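You operate a simulated robot arm through the tools that you are given. There is no shell and no other tool.

You run a simulated robot arm. Do the job below in one go: nothing can be reset, and whatever is moved stays where it is left.

JOB
Change the printer to blue ink and print the orange plate at dwell 3.
Fine: black ink pot on the die block, blue one on the ink seat; slide in, hold the lever down till OK lights again; one print; slide out with the plate in its nest; the printer stays on. Set down upright: black ink pot, blue ink pot.

Only the result counts: the job must be done as asked and must still hold three seconds after the hand-in. Knocking over, shifting, dropping, spilling or breaking anything else fails it.

ROBOT AND FRAMES
A 6-joint arm with a two-finger gripper, fixed in place. Base frame: the origin is at the foot of the arm, x ahead of it, y to its left, z up. Units: mm, rad, N and s.
Its first joint turns from -2.897 to 2.897 rad. Payload 2.45 kg.
The tool frame sits at the grasp point between the pads (the TCP): z along the fingers, y along the line on which they close. The tips reach 20 mm beyond it. Largest opening 140 mm; the body of the gripper starts 168 mm behind the TCP.
Orientation is that of the tool frame in the base frame, as a unit quaternion [w, x, y, z]. With the fingers straight down and closing along the base's y, the tool's x points along the base's -x, its y along +y and its z along -z.

CONTROLS
- The arm moves only by the tool servo_tool. Its argument "targets" is a list of rows, each an object of numbers (a shift or turn left out is 0, a gripper value left out holds the last): "jaw": the opening, from 0 (shut) to 1 (fully open); "x", "y", "z": the shift along the tool's x, y, z in mm; "wx", "wy", "wz": the turn, a rotation vector about the tool's x, y, z in rad. In form: [{"jaw": .., "x": .., "y": .., "z": .., "wx": .., "wy": .., "wz": ..}, ...]. A call has 1 to 20 rows; each row is the pose to reach, as a shift and turn from the pose commanded when the call began, along the tool's axes at that moment. Each row takes 0.2 s and may step no farther than 50 mm and 0.15 rad from the row before; otherwise, or with a gripper value out of range, the whole call is refused. A pose out of reach is approached as far as the arm can. The call stops where the force on the tool passes 90 N (or 10 N more than at its start, if that is more) or the arm is blocked; 0.2 s more then pass. The fingers move at their own pace (about 45 mm/s each) and stop on an object; they squeeze with about 25 N. The grip force told is the motor's: it shows also when the fingers shut on nothing. Time passes only in rows, and 0.2 s behind the last, so rows that repeat a pose let the fingers close. The reply holds the time, the measured pose of the TCP, the force on the tool along the base axes, the opening and the grip force, in the units named above and with some noise, with the torque about the TCP (base axes, N m) and any sound that the robot's microphone picked up.
- Cameras (640 x 400 px; columns grow to the right, rows downward): "scene" is fixed at [402.1, 647.6, 1571.9]; the picture's right is [-0.69, -0.72, 0.00], its down [-0.35, 0.33, -0.88] and it looks along [0.63, -0.60, -0.48] (base axes); focal length 243 px, centre (320, 200). "wrist" rides on the gripper at [78, 11, -209] in the tool frame; the picture's right is [-0.14, 0.99, 0.00], its down [-0.92, -0.13, -0.37] and it looks along [-0.37, -0.05, 0.93] (tool axes); focal length 280 px, centre (320, 200). There is no depth. A picture from a camera that has moved, and an enlarged one, comes with that camera's place and axes in the base frame and with its lens.
- grab_frame(camera): a new picture of that camera. It takes no simulated time.
- close_up(camera, box): a new picture of the part [left, top, right, bottom] of that camera's present view, enlarged. It takes no simulated time.
- sign_off(): hands the job in; it is judged then, once.

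Places have to be worked out from the pictures, the camera data and where the tool is seen. Open the gripper and draw the arm clear of the work before you hand the job in, unless the task says otherwise.

The tools are called after "Request:" as a command line: name --argument value ..., lists and objects as JSON in quotes. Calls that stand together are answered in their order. servo_tool: Moves the arm, as the interface text tells. Its arguments: {"type":"object","properties":{"targets":{"type":"array"}},"required":["targets"]} The other tools are called the same way: grab_frame (camera) takes a picture; close_up (camera, box) takes an enlarged picture of a part of a camera's view; sign_off () hands the job in.

At the start:

```text
time_s: 0.0
tool_pos: [641.4, 111.2, 1444.0]
ee_rot: [0.0, 0.0, 1.0, 0.0]
force: [0.2, 0.9, -0.4]
torque: [0.02, -0.04, -0.01]
grip_width: 140.0
finger_force: 0.1
```

scene: 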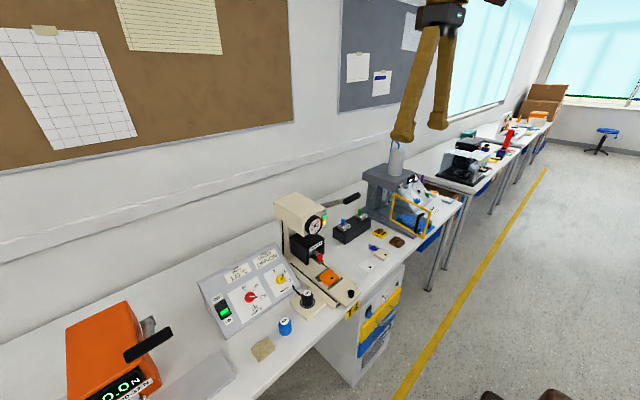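
wrist: 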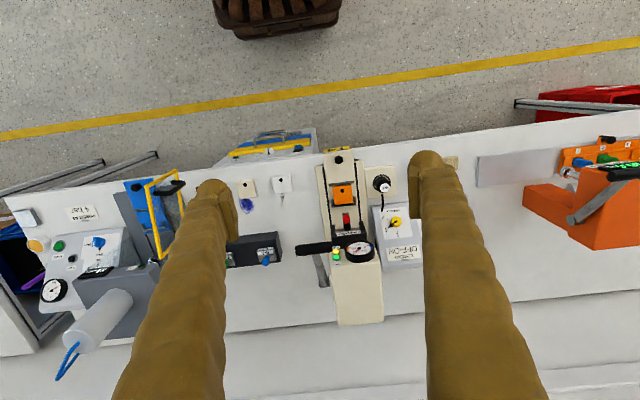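

I start by looking at the scene in detail from both cameras before moving anything.

Request:
close_up --camera "scene" --box '[180, 180, 420, 370]'

Request:
close_up --camera "scene" --box '[260, 180, 370, 320]'

Request:
close_up --camera "wrist" --box '[220, 140, 480, 330]'

Request:
close_up --camera "scene" --box '[190, 240, 310, 365]'

```text
2.11 times, centred on (300, 275) of scene
camera zoom: at [402.1, 647.6, 1571.9], right [-0.69, -0.72, 0.0], down [-0.35, 0.33, -0.88], along [0.63, -0.6, -0.48], focal length 511 px, centre (362, 42)
```

zoom: 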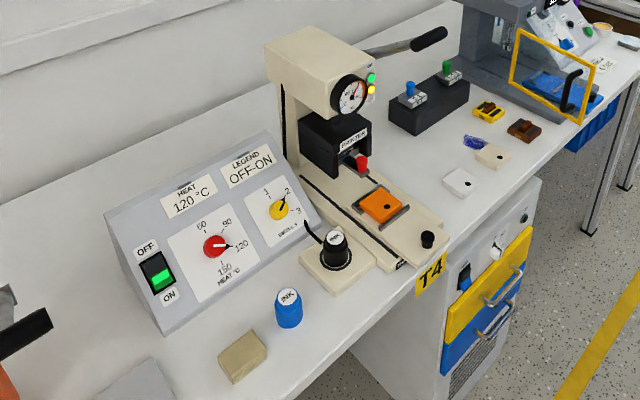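

```text
2.86 times, centred on (315, 250) of scene
camera zoom: at [402.1, 647.6, 1571.9], right [-0.69, -0.72, 0.0], down [-0.35, 0.33, -0.88], along [0.63, -0.6, -0.48], focal length 694 px, centre (334, 57)
```

zoom: 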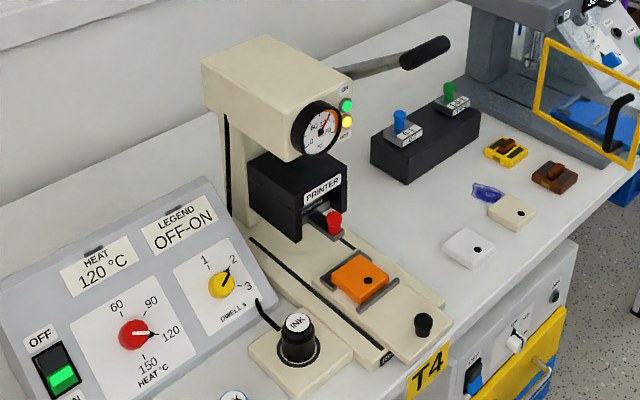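

```text
2.11 times, centred on (350, 235) of wrist
camera zoom: at [563.7, 121.3, 1652.5], right [0.14, 0.99, 0.0], down [0.92, -0.13, 0.37], along [0.37, -0.05, -0.93], focal length 590 px, centre (257, 126)
```

zoom: 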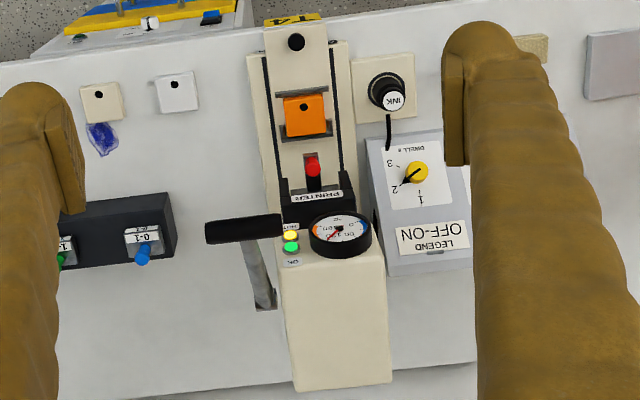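

```text
3.20 times, centred on (250, 302) of scene
camera zoom: at [402.1, 647.6, 1571.9], right [-0.69, -0.72, 0.0], down [-0.35, 0.33, -0.88], along [0.63, -0.6, -0.48], focal length 777 px, centre (544, -128)
```

zoom: 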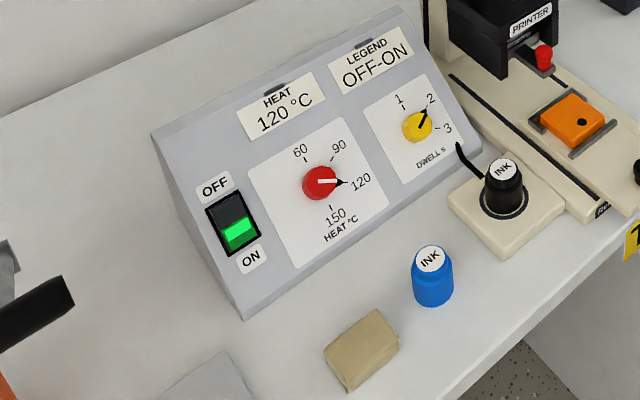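

The black pot's cap looks to be near (861, 272, 871), so the bench is roughly at z 800. I enlarge the lever, the pots, the die block and the slide for detail.

Request:
close_up --camera "scene" --box '[265, 180, 365, 245]'

Request:
close_up --camera "scene" --box '[280, 235, 370, 320]'

Request:
close_up --camera "wrist" --box '[300, 220, 420, 330]'

Request:
close_up --camera "wrist" --box '[300, 140, 420, 240]'

Request:
close_up --camera "wrist" --box '[220, 170, 320, 280]'

Request:
close_up --camera "scene" --box '[325, 195, 425, 265]'

```text
6.15 times, centred on (315, 212) of scene
camera zoom: at [402.1, 647.6, 1571.9], right [-0.69, -0.72, 0.0], down [-0.35, 0.33, -0.88], along [0.63, -0.6, -0.48], focal length 1494 px, centre (351, 123)
```

zoom: 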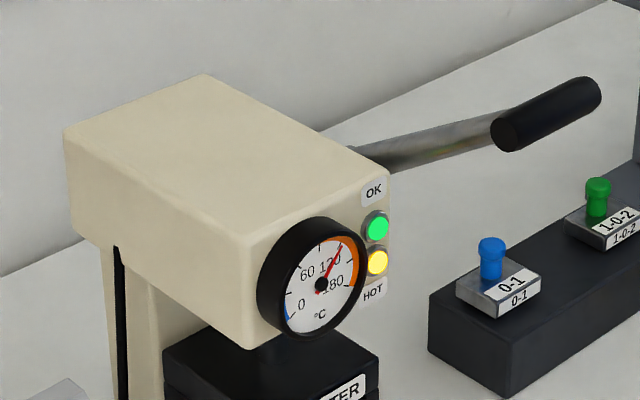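

```text
4.71 times, centred on (325, 278) of scene
camera zoom: at [402.1, 647.6, 1571.9], right [-0.69, -0.72, 0.0], down [-0.35, 0.33, -0.88], along [0.63, -0.6, -0.48], focal length 1143 px, centre (296, -165)
```

zoom: 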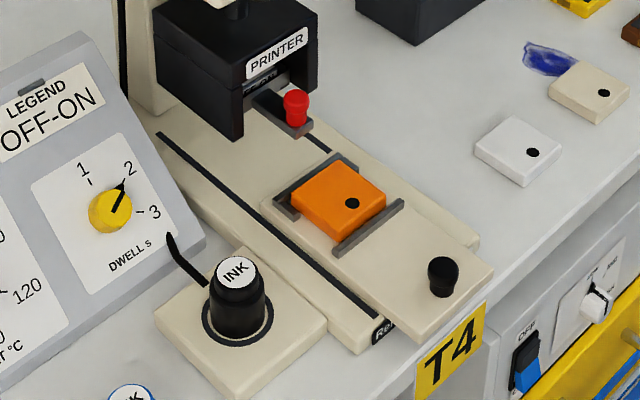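

```text
3.64 times, centred on (360, 275) of wrist
camera zoom: at [563.7, 121.3, 1652.5], right [0.14, 0.99, 0.0], down [0.92, -0.13, 0.37], along [0.37, -0.05, -0.93], focal length 1020 px, centre (174, -73)
```

zoom: 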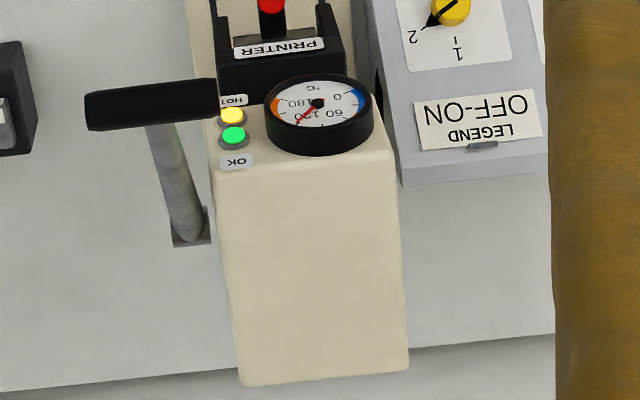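

```text
4.00 times, centred on (360, 190) of wrist
camera zoom: at [563.7, 121.3, 1652.5], right [0.14, 0.99, 0.0], down [0.92, -0.13, 0.37], along [0.37, -0.05, -0.93], focal length 1122 px, centre (160, 240)
```

zoom: 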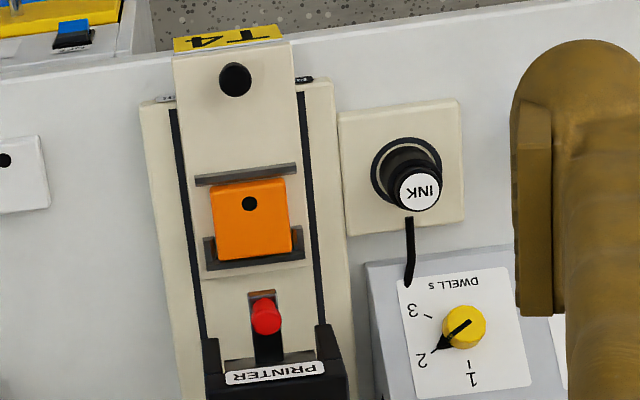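

```text
3.64 times, centred on (270, 225) of wrist
camera zoom: at [563.7, 121.3, 1652.5], right [0.14, 0.99, 0.0], down [0.92, -0.13, 0.37], along [0.37, -0.05, -0.93], focal length 1020 px, centre (502, 109)
```

zoom: 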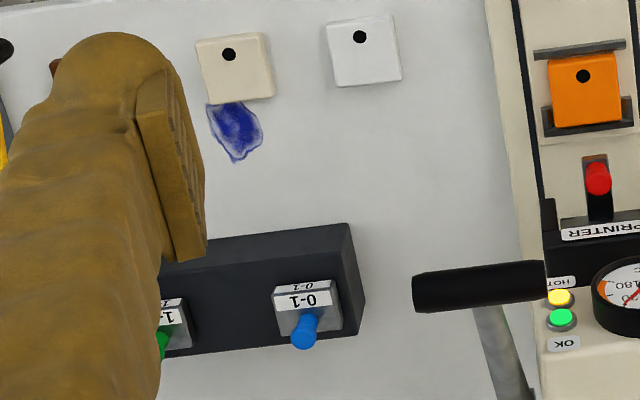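

```text
5.71 times, centred on (375, 230) of scene
camera zoom: at [402.1, 647.6, 1571.9], right [-0.69, -0.72, 0.0], down [-0.35, 0.33, -0.88], along [0.63, -0.6, -0.48], focal length 1388 px, centre (6, 29)
```

zoom: 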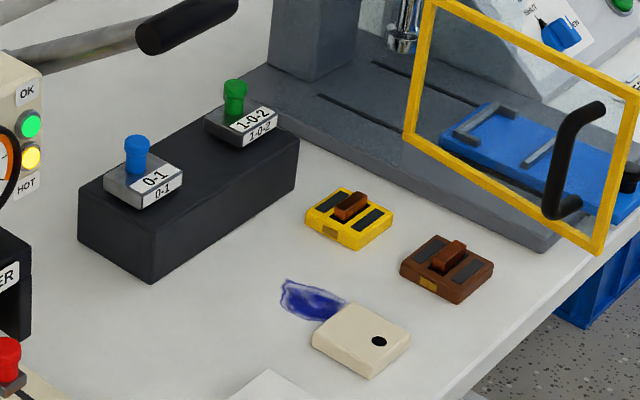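

The lever grip triangulates to about (851, 69, 1178) with its pivot near x 1000, and the slide knob to about (766, 150). I move at safe height over towards the die block to see it from above.

Request:
servo_tool --targets '[{"jaw": 1, "x": -18, "y": -43, "z": 5}, {"x": -36, "y": -86, "z": 10}, {"x": -54, "y": -130, "z": 15}, {"x": -72, "y": -174, "z": 20}, {"x": -90, "y": -218, "z": 25}, {"x": -109, "y": -261, "z": 30}]'

Request:
grab_frame --camera "wrist"

Request:
grab_frame --camera "scene"

```text
time_s: 1.4
tool_pos: [750.6, -148.6, 1414.2]
ee_rot: [0.002, 0.0, 1.0, 0.0]
force: [-0.1, -0.9, 0.2]
torque: [0.02, -0.07, -0.01]
grip_width: 140.0
finger_force: 0.0
```

```text
taken
camera wrist: at [673.6, -138.5, 1623.5], right [0.14, 0.99, 0.0], down [0.92, -0.13, 0.37], along [0.37, -0.05, -0.93], focal length 280 px, centre (320, 200)
```

wrist: 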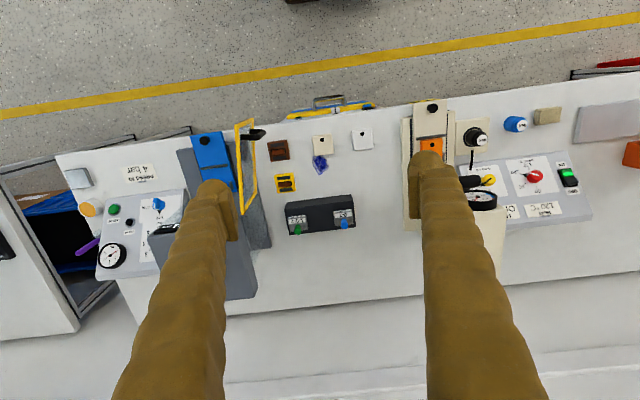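

```text
taken
```

scene: 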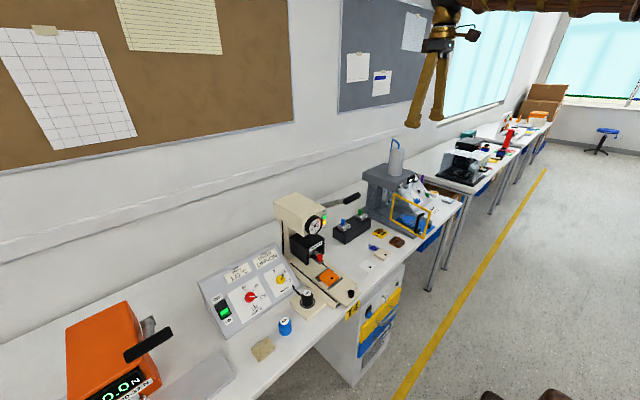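

The die block is visible now with its two dies. I enlarge it to find a free stretch of its top.

Request:
close_up --camera "wrist" --box '[260, 120, 420, 240]'

Request:
close_up --camera "wrist" --box '[440, 90, 620, 225]'

```text
3.33 times, centred on (340, 180) of wrist
camera zoom: at [673.6, -138.5, 1623.5], right [0.14, 0.99, 0.0], down [0.92, -0.13, 0.37], along [0.37, -0.05, -0.93], focal length 935 px, centre (253, 267)
```

zoom: 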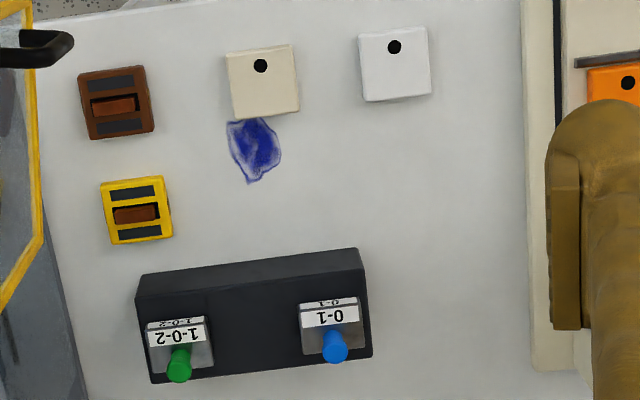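

```text
2.96 times, centred on (530, 158) of wrist
camera zoom: at [673.6, -138.5, 1623.5], right [0.14, 0.99, 0.0], down [0.92, -0.13, 0.37], along [0.37, -0.05, -0.93], focal length 831 px, centre (-302, 326)
```

zoom: 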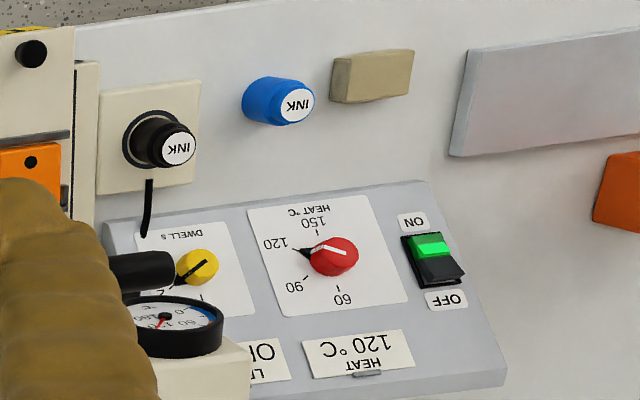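

The block top is roughly 857 high, its front edge at x about 994, and about 80 mm of it is free around y -185. Now I move over to the control panel side for a close look at the dwell knob, the pots and the panel slope.

Request:
servo_tool --targets '[{"y": 43.5}, {"y": 87}, {"y": 130}, {"y": 174}, {"y": 217}, {"y": 261}, {"y": 304}, {"y": 348, "z": 30}, {"y": 391, "z": 55}, {"y": 435, "z": 80}, {"y": 478, "z": 105}, {"y": 478, "z": 154}]'

Request:
grab_frame --camera "wrist"

```text
refused: row 8 steps farther than a row can; nothing moved
```

```text
taken
camera wrist: at [673.6, -138.5, 1623.5], right [0.14, 0.99, 0.0], down [0.92, -0.13, 0.37], along [0.37, -0.05, -0.93], focal length 280 px, centre (320, 200)
```

wrist: 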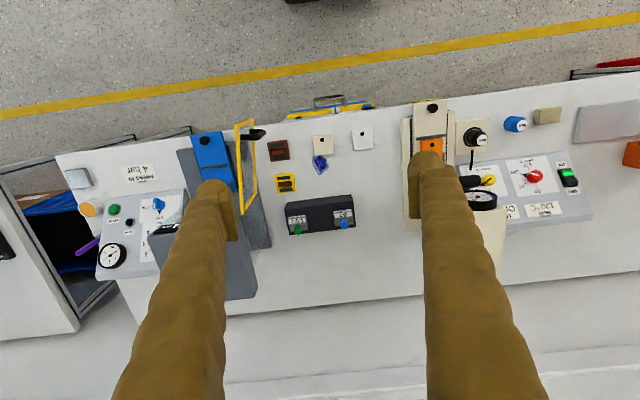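

The call was refused because one step was slightly too long, and nothing moved. I send the same path again with smaller steps.

Request:
servo_tool --targets '[{"y": 43.5}, {"y": 87}, {"y": 130}, {"y": 174}, {"y": 217}, {"y": 261}, {"y": 304}, {"y": 344, "z": 25}, {"y": 384, "z": 50}, {"y": 424, "z": 75}, {"y": 464, "z": 100}, {"y": 478, "z": 140}, {"y": 478, "z": 160}]'

Request:
grab_frame --camera "wrist"

Request:
close_up --camera "wrist" --box '[210, 60, 430, 200]'

Request:
close_up --camera "wrist" --box '[210, 130, 430, 280]'

```text
time_s: 4.2
tool_pos: [751.8, 329.8, 1253.7]
ee_rot: [0.0, 0.0, 1.0, 0.0]
force: [0.1, -0.1, 0.7]
torque: [0.01, -0.01, 0.05]
grip_width: 140.2
finger_force: 0.1
```

```text
taken
camera wrist: at [673.4, 339.6, 1461.8], right [0.14, 0.99, 0.0], down [0.92, -0.13, 0.37], along [0.37, -0.05, -0.93], focal length 280 px, centre (320, 200)
```

wrist: 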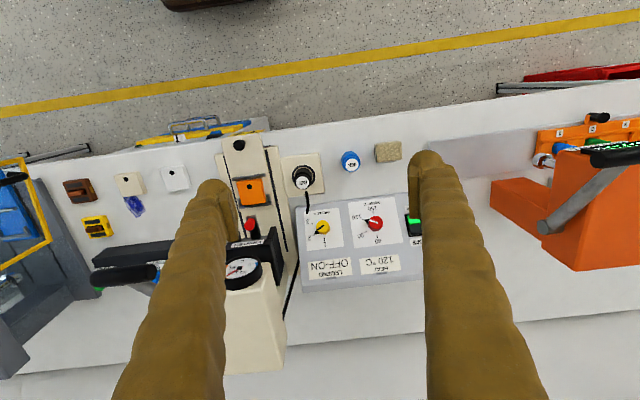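

```text
2.86 times, centred on (320, 130) of wrist
camera zoom: at [673.4, 339.6, 1461.8], right [0.14, 0.99, 0.0], down [0.92, -0.13, 0.37], along [0.37, -0.05, -0.93], focal length 801 px, centre (320, 400)
```

zoom: 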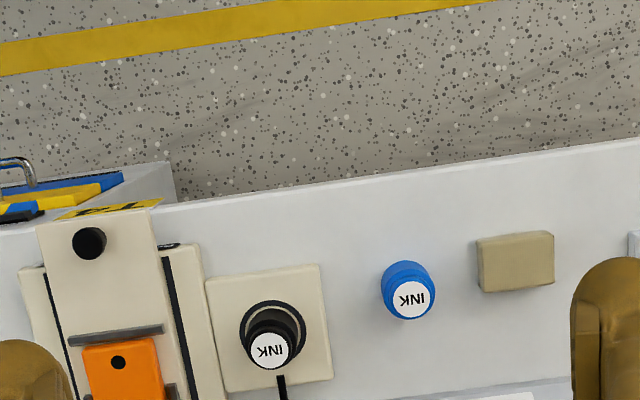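

```text
2.67 times, centred on (320, 205) of wrist
camera zoom: at [673.4, 339.6, 1461.8], right [0.14, 0.99, 0.0], down [0.92, -0.13, 0.37], along [0.37, -0.05, -0.93], focal length 748 px, centre (320, 187)
```

zoom: 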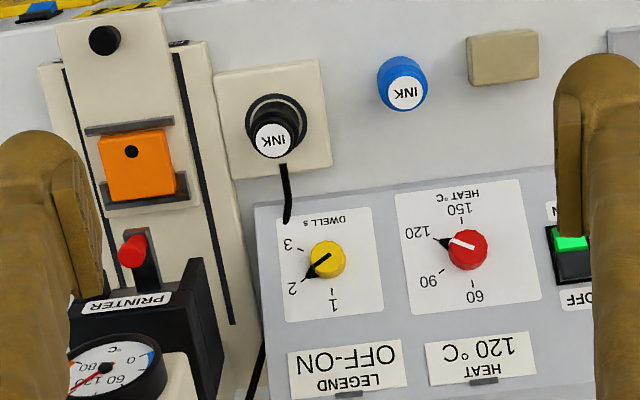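

I refine: blue pot at roughly (841, 387), cap near z 852; black pot at roughly (865, 273), cap near z 866. Before picking anything I test whether the arm reaches over the die block with the tool straight down, and use that to view the block closer.

Request:
servo_tool --targets '[{"z": -45}, {"y": -47, "z": -55}, {"y": -94, "z": -55}, {"y": -141, "z": -55}, {"y": -188, "z": -55}, {"y": -235, "z": -55}, {"y": -282, "z": -55}, {"y": -329, "z": -55}, {"y": -376, "z": -55}, {"y": -423, "z": -55}, {"y": -470, "z": -55}, {"y": -514, "z": -55}, {"x": -45, "y": -514, "z": -55}, {"x": -90, "y": -514, "z": -55}, {"x": -135, "y": -514, "z": -55}, {"x": -180, "y": -514, "z": -55}]'

Request:
grab_frame --camera "wrist"

Request:
grab_frame --camera "scene"

```text
time_s: 7.6
tool_pos: [932.6, -185.0, 1309.9]
ee_rot: [0.001, 0.0, 1.0, 0.0]
force: [-0.2, -0.2, 0.9]
torque: [-0.06, -0.12, -0.02]
grip_width: 139.9
finger_force: 0.0
```

```text
taken
camera wrist: at [853.9, -176.3, 1518.9], right [0.14, 0.99, 0.0], down [0.92, -0.13, 0.37], along [0.37, -0.05, -0.93], focal length 280 px, centre (320, 200)
```

wrist: 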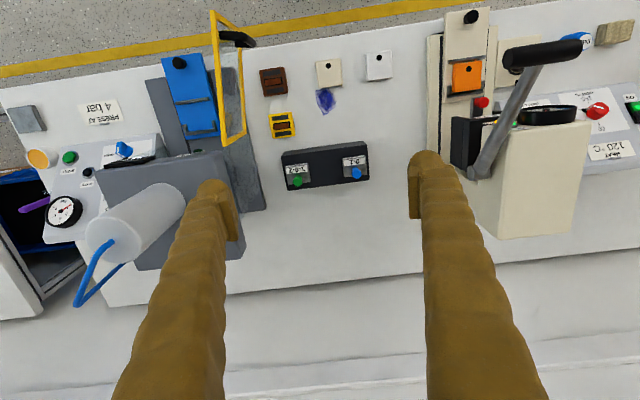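

```text
taken
```

scene: 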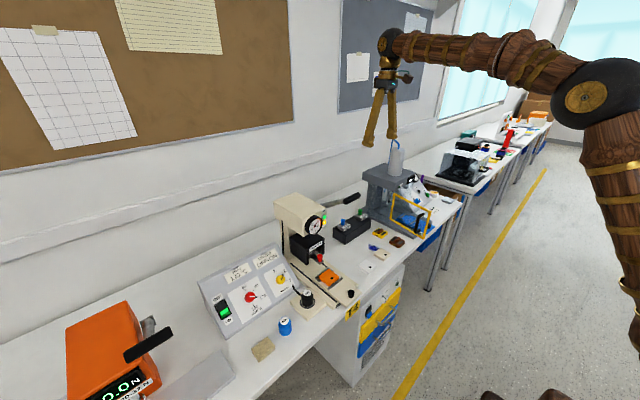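

The arm is fine so far and the press stands clear beyond y -320. I continue outward and down over the block to test the reach at z 1000.

Request:
servo_tool --targets '[{"x": -30, "z": 30}, {"x": -60, "z": 60}, {"x": -80, "z": 100}, {"x": -80, "z": 145}, {"x": -80, "z": 190}, {"x": -80, "z": 235}, {"x": -80, "z": 275}, {"x": -80, "z": 310}]'

Request:
grab_frame --camera "wrist"

Request:
grab_frame --camera "scene"

```text
time_s: 9.4
tool_pos: [1010.7, -185.2, 1000.7]
ee_rot: [0.001, -0.001, 1.0, 0.0]
force: [-0.6, -0.4, -0.3]
torque: [0.01, -0.02, -0.03]
grip_width: 140.3
finger_force: 0.1
```

```text
taken
camera wrist: at [933.5, -174.5, 1207.3], right [0.14, 0.99, 0.0], down [0.92, -0.13, 0.37], along [0.37, -0.05, -0.93], focal length 280 px, centre (320, 200)
```

wrist: 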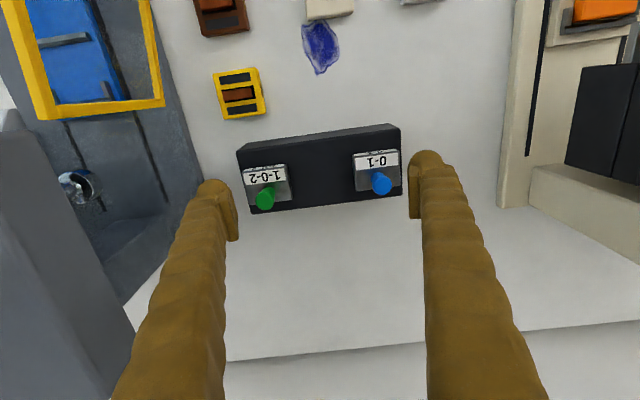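

```text
taken
```

scene: 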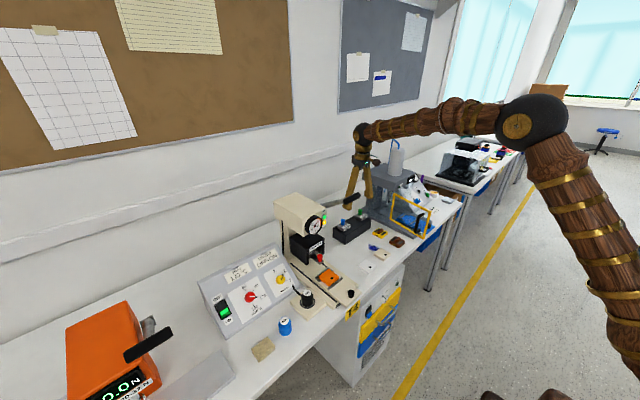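

The arm reaches there straight down. I enlarge the block in this nearer view to fix its edges and the free gap.

Request:
close_up --camera "wrist" --box '[220, 105, 420, 225]'

```text
3.20 times, centred on (320, 165) of wrist
camera zoom: at [933.5, -174.5, 1207.3], right [0.14, 0.99, 0.0], down [0.92, -0.13, 0.37], along [0.37, -0.05, -0.93], focal length 897 px, centre (320, 312)
```

zoom: 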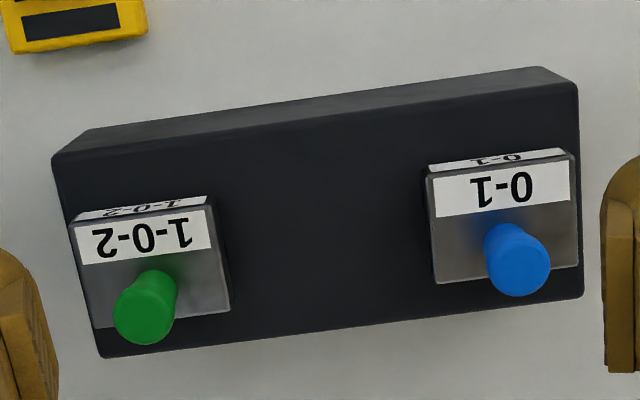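

Block top spans about x 993–1078 and y -85 to -288 at z about 857–870, and the middle between the dies is free. Now I go up and across to hover over the black pot for a near view.

Request:
servo_tool --targets '[{"z": -50}, {"z": -100}, {"z": -150}, {"z": -200}, {"z": -250}, {"z": -299}, {"x": 14, "y": 46, "z": -299}, {"x": 29, "y": 92, "z": -299}, {"x": 43, "y": 138, "z": -299}, {"x": 58, "y": 184, "z": -299}, {"x": 73, "y": 230, "z": -299}, {"x": 87, "y": 276, "z": -299}, {"x": 102, "y": 322, "z": -299}, {"x": 116, "y": 368, "z": -299}, {"x": 131, "y": 414, "z": -299}, {"x": 146, "y": 458, "z": -299}]'

Request:
servo_tool --targets '[{"jaw": 0.6, "z": 50}, {"z": 100}, {"z": 150}, {"z": 200}, {"z": 250}, {"z": 300}]'

Request:
grab_frame --camera "wrist"

Request:
grab_frame --camera "scene"

```text
time_s: 12.8
tool_pos: [862.1, 272.8, 1297.4]
ee_rot: [0.001, 0.001, 1.0, 0.001]
force: [0.4, 0.1, -0.3]
torque: [-0.01, -0.02, 0.01]
grip_width: 140.2
finger_force: 0.1
```

```text
time_s: 14.2
tool_pos: [865.7, 272.8, 999.7]
ee_rot: [0.001, 0.0, 1.0, 0.001]
force: [0.3, -0.1, 1.4]
torque: [-0.04, -0.05, 0.01]
grip_width: 83.9
finger_force: 0.1
```

```text
taken
camera wrist: at [787.8, 284.2, 1207.6], right [0.14, 0.99, 0.0], down [0.92, -0.13, 0.37], along [0.37, -0.05, -0.93], focal length 280 px, centre (320, 200)
```

wrist: 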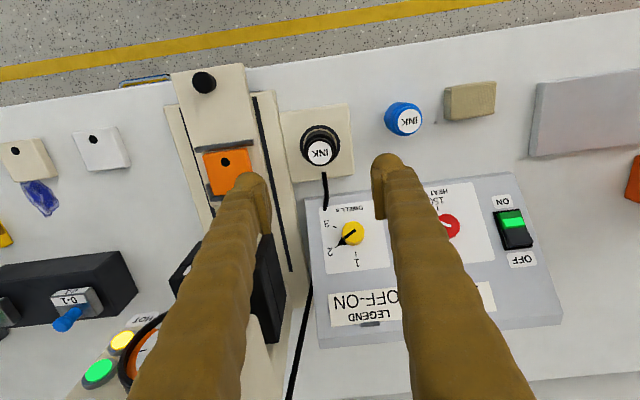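

```text
taken
```

scene: 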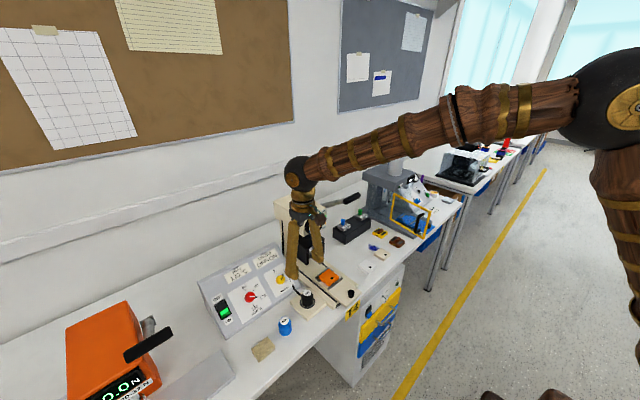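

I now have a near view of the black pot and its seat. I enlarge it to measure the pot, seat, blue pot and the panel.

Request:
close_up --camera "wrist" --box '[270, 90, 390, 210]'

Request:
close_up --camera "wrist" --box '[290, 90, 450, 190]'

Request:
close_up --camera "wrist" --box '[300, 160, 580, 360]'

Request:
close_up --camera "wrist" --box '[160, 50, 320, 200]'

```text
3.33 times, centred on (330, 150) of wrist
camera zoom: at [787.8, 284.2, 1207.6], right [0.14, 0.99, 0.0], down [0.92, -0.13, 0.37], along [0.37, -0.05, -0.93], focal length 935 px, centre (287, 367)
```

zoom: 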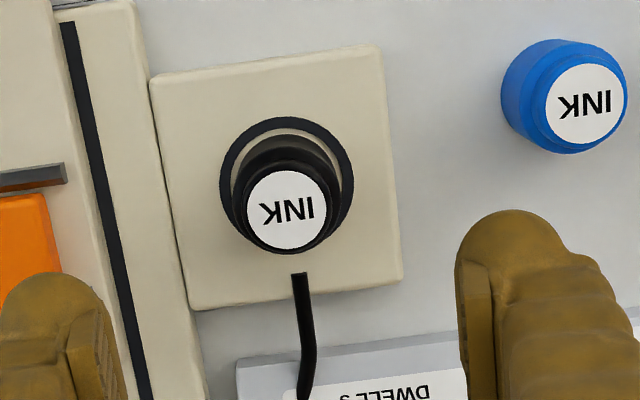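

```text
4.00 times, centred on (370, 140) of wrist
camera zoom: at [787.8, 284.2, 1207.6], right [0.14, 0.99, 0.0], down [0.92, -0.13, 0.37], along [0.37, -0.05, -0.93], focal length 1122 px, centre (120, 440)
```

zoom: 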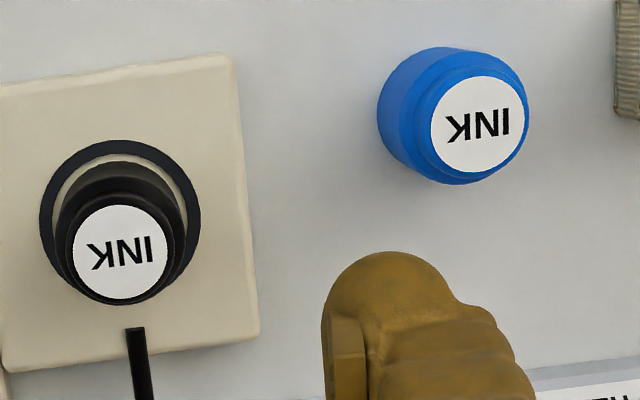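

```text
2.00 times, centred on (440, 260) of wrist
camera zoom: at [787.8, 284.2, 1207.6], right [0.14, 0.99, 0.0], down [0.92, -0.13, 0.37], along [0.37, -0.05, -0.93], focal length 561 px, centre (80, 80)
```

zoom: 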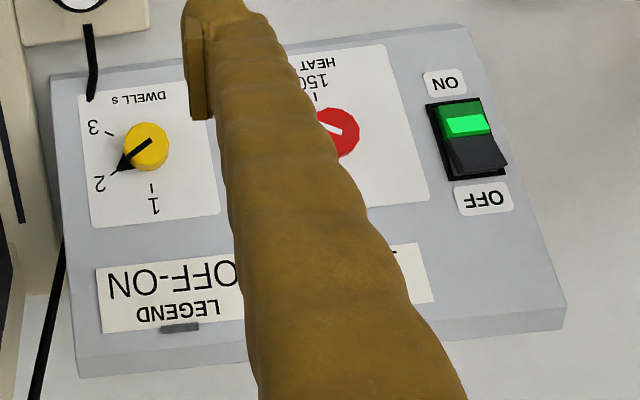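

```text
2.67 times, centred on (240, 125) of wrist
camera zoom: at [787.8, 284.2, 1207.6], right [0.14, 0.99, 0.0], down [0.92, -0.13, 0.37], along [0.37, -0.05, -0.93], focal length 748 px, centre (533, 400)
```

zoom: 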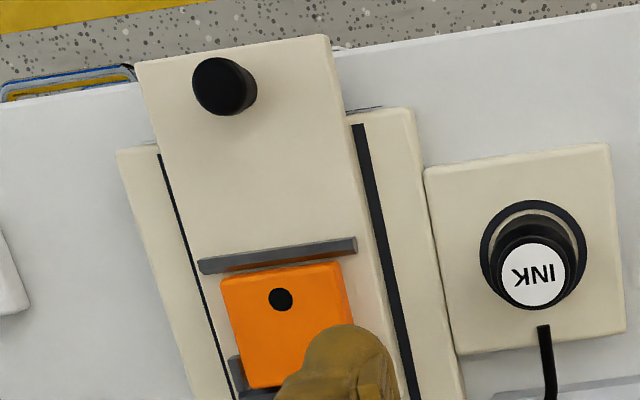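

The black pot's axis is at about (863, 273.6), top near z 864, body about 40 mm across, seat top near 814. I narrow the jaws to 60 mm and lower straight around it to z 850.

Request:
servo_tool --targets '[{"jaw": 0.43, "x": 2.6, "y": 0.4}, {"x": 2.6, "y": 0.4, "z": 20}, {"x": 2.6, "y": 0.4, "z": 45}, {"x": 2.6, "y": 0.4, "z": 70}, {"x": 2.6, "y": 0.4, "z": 90}, {"x": 2.6, "y": 0.4, "z": 100}, {"x": 2.6, "y": 0.4, "z": 100}]'

Request:
close_up --camera "wrist" --box '[230, 90, 410, 230]'

Request:
close_up --camera "scene" --box '[270, 250, 350, 320]'

```text
time_s: 15.8
tool_pos: [860.6, 274.8, 899.3]
ee_rot: [0.001, -0.001, 1.0, 0.0]
force: [-0.1, 0.1, -0.3]
torque: [0.01, 0.04, 0.0]
grip_width: 59.9
finger_force: 0.0
```

```text
2.86 times, centred on (320, 160) of wrist
camera zoom: at [783.8, 284.2, 1106.6], right [0.14, 0.99, 0.0], down [0.92, -0.13, 0.37], along [0.37, -0.05, -0.93], focal length 801 px, centre (320, 314)
```

zoom: 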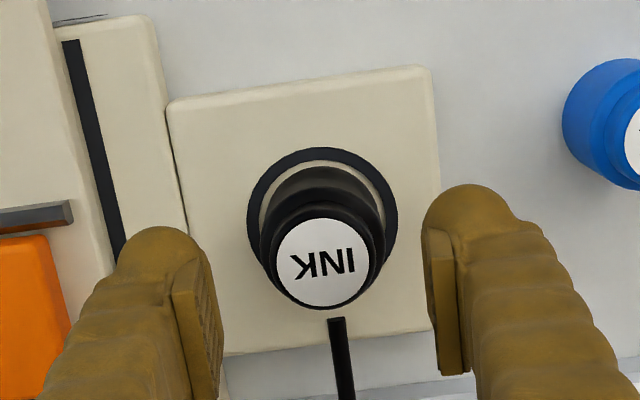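

```text
5.71 times, centred on (310, 285) of scene
camera zoom: at [402.1, 647.6, 1571.9], right [-0.69, -0.72, 0.0], down [-0.35, 0.33, -0.88], along [0.63, -0.6, -0.48], focal length 1388 px, centre (377, -286)
```

zoom: 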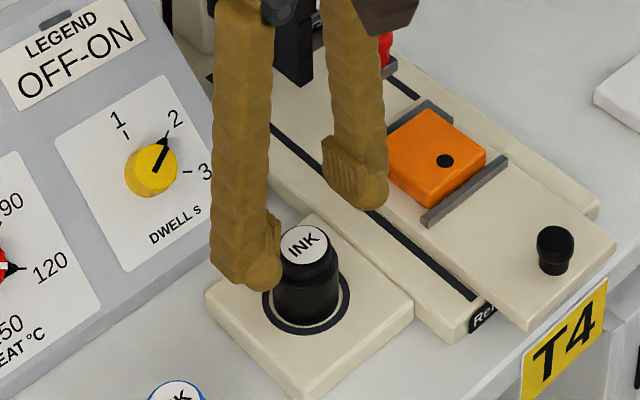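

Pot sits centred between the pads, about 1.5 mm farther in x than the tool axis. I lower the rest of the way to z 850 and close on it.

Request:
servo_tool --targets '[{"x": -1.5, "z": 15}, {"x": -1.5, "z": 30}, {"x": -1.5, "z": 40}, {"x": -1.5, "z": 49}, {"x": -1.5, "z": 49}]'

Request:
close_up --camera "scene" --box '[270, 250, 350, 320]'

Request:
close_up --camera "wrist" --box '[230, 130, 410, 270]'

```text
time_s: 17.0
tool_pos: [863.5, 273.3, 849.3]
ee_rot: [0.0, -0.001, 1.0, 0.0]
force: [0.3, -1.1, 0.3]
torque: [-0.02, -0.02, -0.03]
grip_width: 60.4
finger_force: 0.0
```

```text
5.71 times, centred on (310, 285) of scene
camera zoom: at [402.1, 647.6, 1571.9], right [-0.69, -0.72, 0.0], down [-0.35, 0.33, -0.88], along [0.63, -0.6, -0.48], focal length 1388 px, centre (377, -286)
```

zoom: 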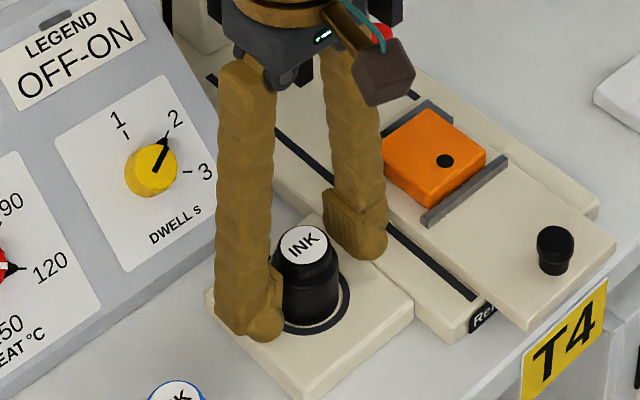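

```text
2.86 times, centred on (320, 200) of wrist
camera zoom: at [786.4, 282.7, 1057.5], right [0.14, 0.99, 0.0], down [0.92, -0.13, 0.37], along [0.37, -0.05, -0.93], focal length 801 px, centre (320, 200)
```

zoom: 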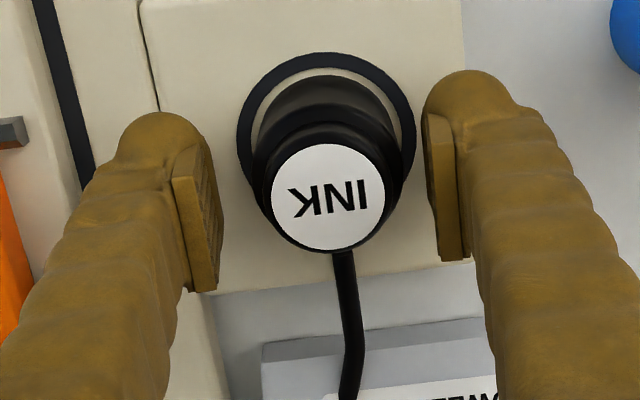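

Everything is aligned with the tips above the seat. I close the jaws on the black pot and wait for the grip to settle.

Request:
servo_tool --targets '[{"jaw": 0.0}, {}, {}, {}, {}]'

Request:
close_up --camera "wrist" --box '[230, 130, 410, 270]'

```text
time_s: 18.2
tool_pos: [864.1, 273.1, 850.6]
ee_rot: [0.001, 0.0, 1.0, -0.001]
force: [0.0, 0.0, -0.3]
torque: [0.01, 0.0, -0.02]
grip_width: 40.7
finger_force: 24.5
```

```text
2.86 times, centred on (320, 200) of wrist
camera zoom: at [786.3, 282.7, 1057.6], right [0.14, 0.99, 0.0], down [0.92, -0.13, 0.37], along [0.37, -0.05, -0.93], focal length 801 px, centre (320, 200)
```

zoom: 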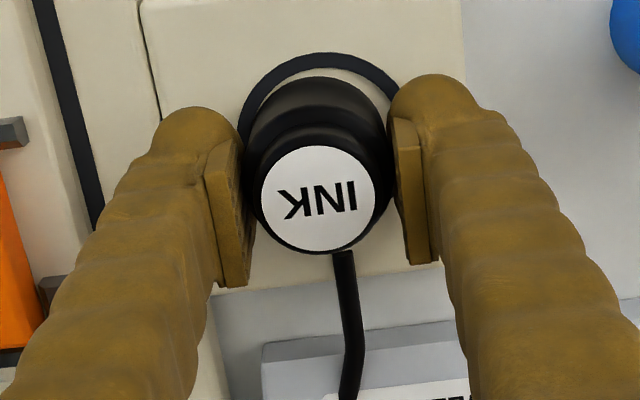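

The jaws hold the pot at 40.7 mm width with 24.5 N. I lift it slowly straight up and check it comes along upright.

Request:
servo_tool --targets '[{"z": -4}, {"z": -10}, {"z": -20}, {"z": -35}, {"z": -60}]'

Request:
close_up --camera "wrist" --box '[230, 130, 410, 270]'

Request:
close_up --camera "scene" --box '[270, 240, 350, 320]'

```text
time_s: 19.4
tool_pos: [861.8, 273.8, 909.7]
ee_rot: [-0.001, 0.0, 1.0, 0.0]
force: [-0.6, 0.4, -0.9]
torque: [0.0, 0.02, -0.01]
grip_width: 40.7
finger_force: 24.6
```

```text
2.86 times, centred on (320, 200) of wrist
camera zoom: at [784.9, 282.7, 1118.6], right [0.14, 0.99, 0.0], down [0.92, -0.13, 0.37], along [0.37, -0.05, -0.93], focal length 801 px, centre (320, 200)
```

zoom: 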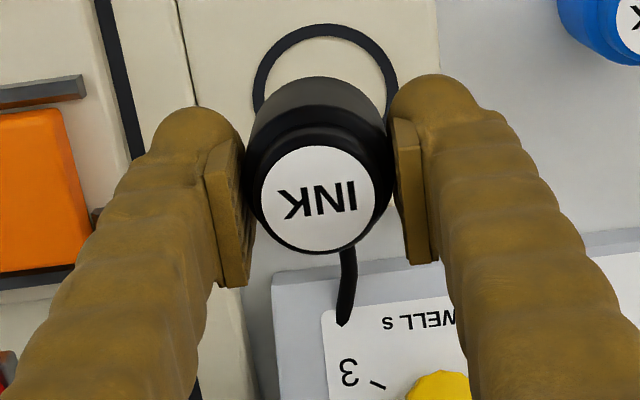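

```text
5.00 times, centred on (310, 280) of scene
camera zoom: at [402.1, 647.6, 1571.9], right [-0.69, -0.72, 0.0], down [-0.35, 0.33, -0.88], along [0.63, -0.6, -0.48], focal length 1214 px, centre (370, -200)
```

zoom: 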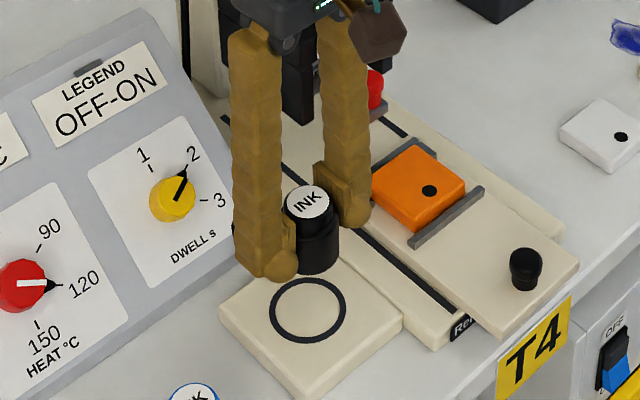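

The pot came up cleanly and upright; the seat is flat with a ring mark. I raise it high and carry it over to the die block.

Request:
servo_tool --targets '[{"z": -45}, {"z": -90}, {"z": -135}, {"z": -180}, {"z": -225}, {"z": -270}, {"z": -315}, {"z": -360}, {"z": -385}]'

Request:
servo_tool --targets '[{"x": -15, "y": -42}, {"x": -30, "y": -84}, {"x": -45, "y": -126}, {"x": -60, "y": -168}, {"x": -75, "y": -210}, {"x": -90, "y": -252}, {"x": -105, "y": -294}, {"x": -120, "y": -336}, {"x": -135, "y": -378}, {"x": -150, "y": -420}, {"x": -165, "y": -461}]'

Request:
grab_frame --camera "wrist"

```text
time_s: 21.4
tool_pos: [863.6, 270.9, 1296.0]
ee_rot: [0.0, 0.0, 1.0, 0.0]
force: [-0.3, 0.6, -0.9]
torque: [0.05, 0.01, 0.01]
grip_width: 40.4
finger_force: 24.7
```

```text
time_s: 23.8
tool_pos: [1028.8, -189.6, 1296.2]
ee_rot: [0.001, 0.0, 1.0, 0.0]
force: [0.5, -0.5, 0.3]
torque: [-0.01, -0.09, 0.01]
grip_width: 40.7
finger_force: 24.8
```

```text
taken
camera wrist: at [950.5, -178.9, 1504.1], right [0.14, 0.99, 0.0], down [0.92, -0.13, 0.37], along [0.37, -0.05, -0.93], focal length 280 px, centre (320, 200)
```

wrist: 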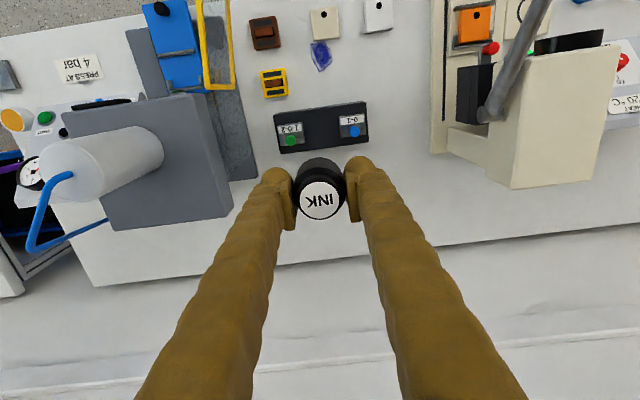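

The pot is held over the block. I go down to z 960, still above the die handles, and check the alignment.

Request:
servo_tool --targets '[{"z": 48}, {"z": 96}, {"z": 144}, {"z": 192}, {"z": 240}, {"z": 288}, {"z": 320}, {"z": 336}, {"z": 336}]'

Request:
close_up --camera "wrist" --box '[210, 80, 430, 220]'

Request:
close_up --camera "scene" --box '[310, 175, 420, 260]'

```text
time_s: 25.8
tool_pos: [1027.1, -188.6, 959.7]
ee_rot: [0.0, 0.0, 1.0, 0.0]
force: [0.1, 0.0, 0.0]
torque: [-0.01, 0.0, 0.0]
grip_width: 40.6
finger_force: 25.6
```

```text
2.86 times, centred on (320, 150) of wrist
camera zoom: at [950.1, -178.6, 1168.6], right [0.14, 0.99, 0.0], down [0.92, -0.13, 0.37], along [0.37, -0.05, -0.93], focal length 801 px, centre (320, 343)
```

zoom: 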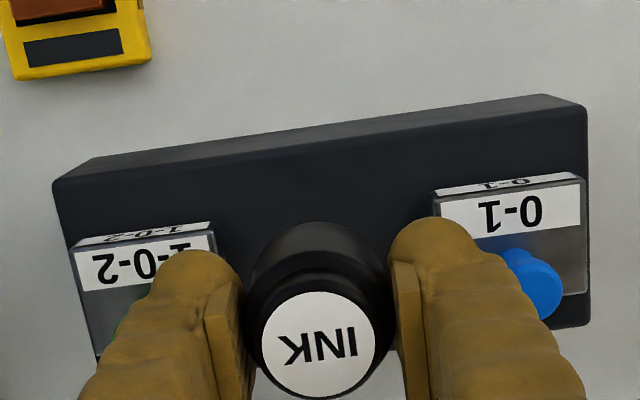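

```text
4.71 times, centred on (365, 218) of scene
camera zoom: at [402.1, 647.6, 1571.9], right [-0.69, -0.72, 0.0], down [-0.35, 0.33, -0.88], along [0.63, -0.6, -0.48], focal length 1143 px, centre (108, 118)
```

zoom: 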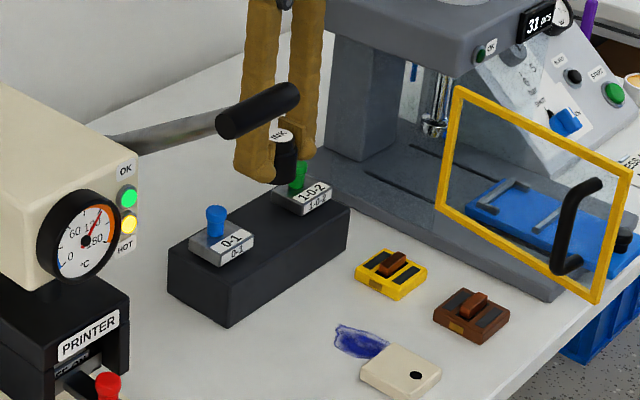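

The pot hangs over the clear middle of the block, with the gap centred at about y -189, so I keep x and y. I lower to just above the expected contact, then continue in small steps watching the force.

Request:
servo_tool --targets '[{"z": 20}, {"z": 35}, {"z": 45}, {"z": 48}, {"z": 48}]'

Request:
close_up --camera "scene" --box '[330, 190, 400, 250]'

```text
time_s: 27.0
tool_pos: [1027.3, -188.3, 911.1]
ee_rot: [0.0, 0.0, 1.0, 0.0]
force: [-0.2, -0.2, -1.0]
torque: [-0.02, 0.01, 0.0]
grip_width: 40.4
finger_force: 25.1
```

```text
6.67 times, centred on (365, 220) of scene
camera zoom: at [402.1, 647.6, 1571.9], right [-0.69, -0.72, 0.0], down [-0.35, 0.33, -0.88], along [0.63, -0.6, -0.48], focal length 1619 px, centre (20, 67)
```

zoom: 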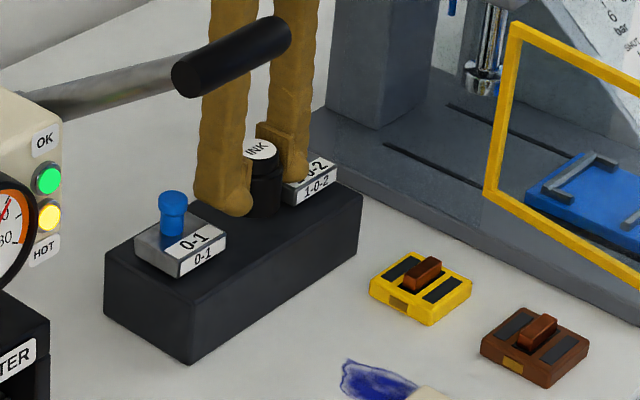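

No contact yet at z 911. I continue down in 2 mm steps.

Request:
servo_tool --targets '[{"z": 2}, {"z": 4}, {"z": 6}, {"z": 6}]'

Request:
close_up --camera "scene" --box '[340, 200, 390, 240]'

```text
time_s: 28.0
tool_pos: [1026.9, -188.3, 904.6]
ee_rot: [0.0, 0.001, 1.0, 0.0]
force: [0.8, -0.4, -0.3]
torque: [-0.02, -0.02, 0.01]
grip_width: 40.6
finger_force: 25.1
```

```text
10.00 times, centred on (365, 220) of scene
camera zoom: at [402.1, 647.6, 1571.9], right [-0.69, -0.72, 0.0], down [-0.35, 0.33, -0.88], along [0.63, -0.6, -0.48], focal length 2428 px, centre (-130, 0)
```

zoom: 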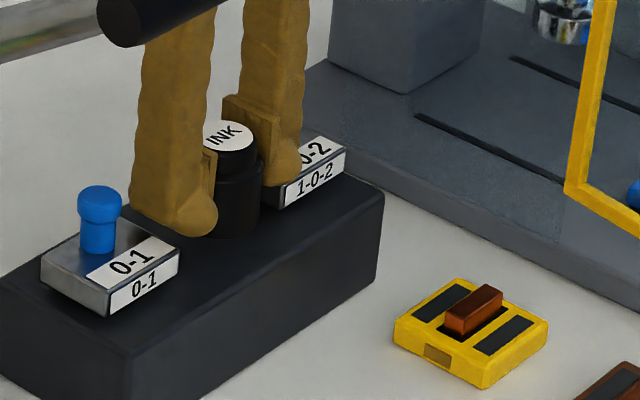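

Still no contact force at z 905, and the picture shows the pot bottom close to the block. I keep lowering in small steps.

Request:
servo_tool --targets '[{"z": 1.5}, {"z": 3}, {"z": 4}, {"z": 4}]'

Request:
servo_tool --targets '[{"z": 1}, {"z": 2}, {"z": 2}]'

```text
time_s: 29.0
tool_pos: [1029.0, -189.3, 900.1]
ee_rot: [0.0, 0.0, 1.0, 0.0]
force: [-0.8, -0.4, -0.5]
torque: [-0.01, 0.02, 0.02]
grip_width: 40.4
finger_force: 25.2
```

```text
time_s: 29.8
tool_pos: [1027.5, -189.0, 897.5]
ee_rot: [0.0, -0.001, 1.0, -0.001]
force: [0.1, -0.7, -0.8]
torque: [-0.03, 0.01, -0.01]
grip_width: 40.6
finger_force: 25.2
```

No contact yet at about z 898. I step down a little further.

Request:
servo_tool --targets '[{"z": 1}, {"z": 2}, {"z": 2}]'

Request:
close_up --camera "scene" --box '[340, 200, 390, 240]'

```text
time_s: 30.6
tool_pos: [1028.2, -187.5, 896.9]
ee_rot: [0.001, 0.0, 1.0, -0.001]
force: [-5.3, 4.2, 15.0]
torque: [-0.57, 0.07, -0.19]
grip_width: 40.5
finger_force: 24.8
```

```text
10.00 times, centred on (365, 220) of scene
camera zoom: at [402.1, 647.6, 1571.9], right [-0.69, -0.72, 0.0], down [-0.35, 0.33, -0.88], along [0.63, -0.6, -0.48], focal length 2428 px, centre (-130, 0)
```

zoom: 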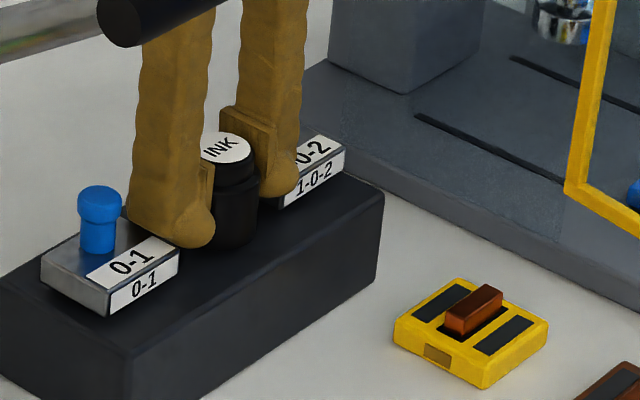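

Contact at about z 897 with 15 N, but the torque suggests the push may act off to the -y side, possibly a fingertip on the green die. I check with the wrist camera before doing anything.

Request:
grab_frame --camera "wrist"

Request:
close_up --camera "wrist" --box '[230, 100, 410, 240]'

Request:
close_up --camera "scene" --box '[350, 208, 378, 230]'

```text
taken
camera wrist: at [950.9, -177.9, 1104.8], right [0.14, 0.99, 0.0], down [0.92, -0.13, 0.37], along [0.37, -0.05, -0.93], focal length 280 px, centre (320, 200)
```

wrist: 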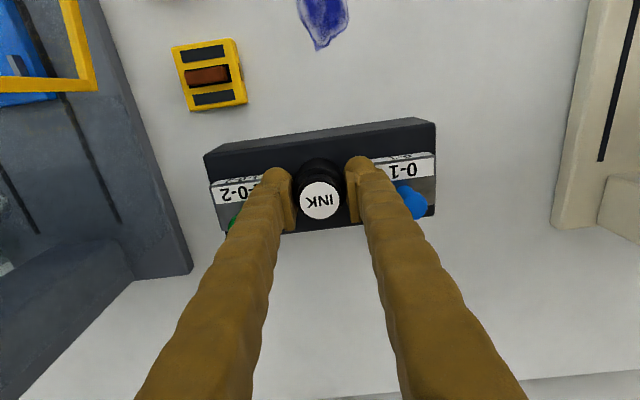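

```text
2.86 times, centred on (320, 170) of wrist
camera zoom: at [950.9, -177.9, 1104.8], right [0.14, 0.99, 0.0], down [0.92, -0.13, 0.37], along [0.37, -0.05, -0.93], focal length 801 px, centre (320, 286)
```

zoom: 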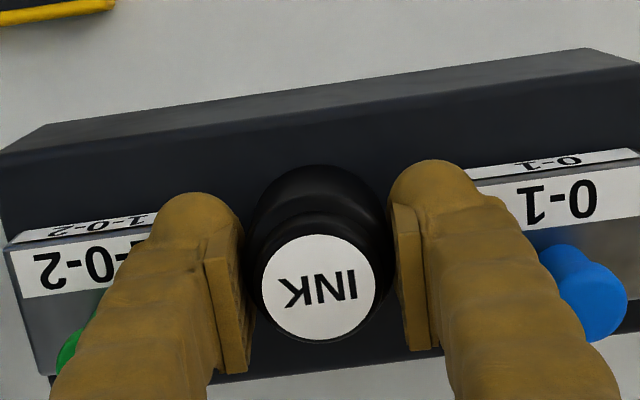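

```text
16.00 times, centred on (364, 219) of scene
camera zoom: at [402.1, 647.6, 1571.9], right [-0.69, -0.72, 0.0], down [-0.35, 0.33, -0.88], along [0.63, -0.6, -0.48], focal length 3886 px, centre (-384, -104)
```

zoom: 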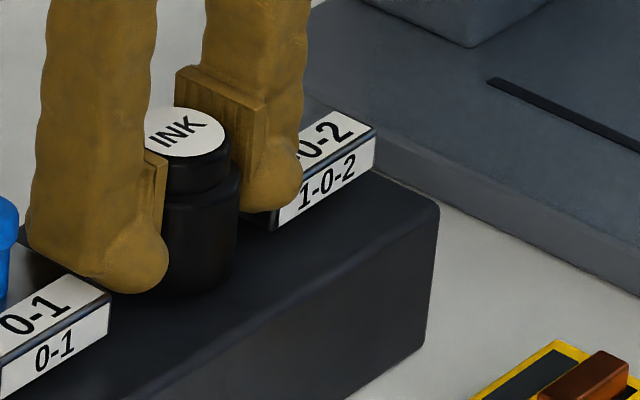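

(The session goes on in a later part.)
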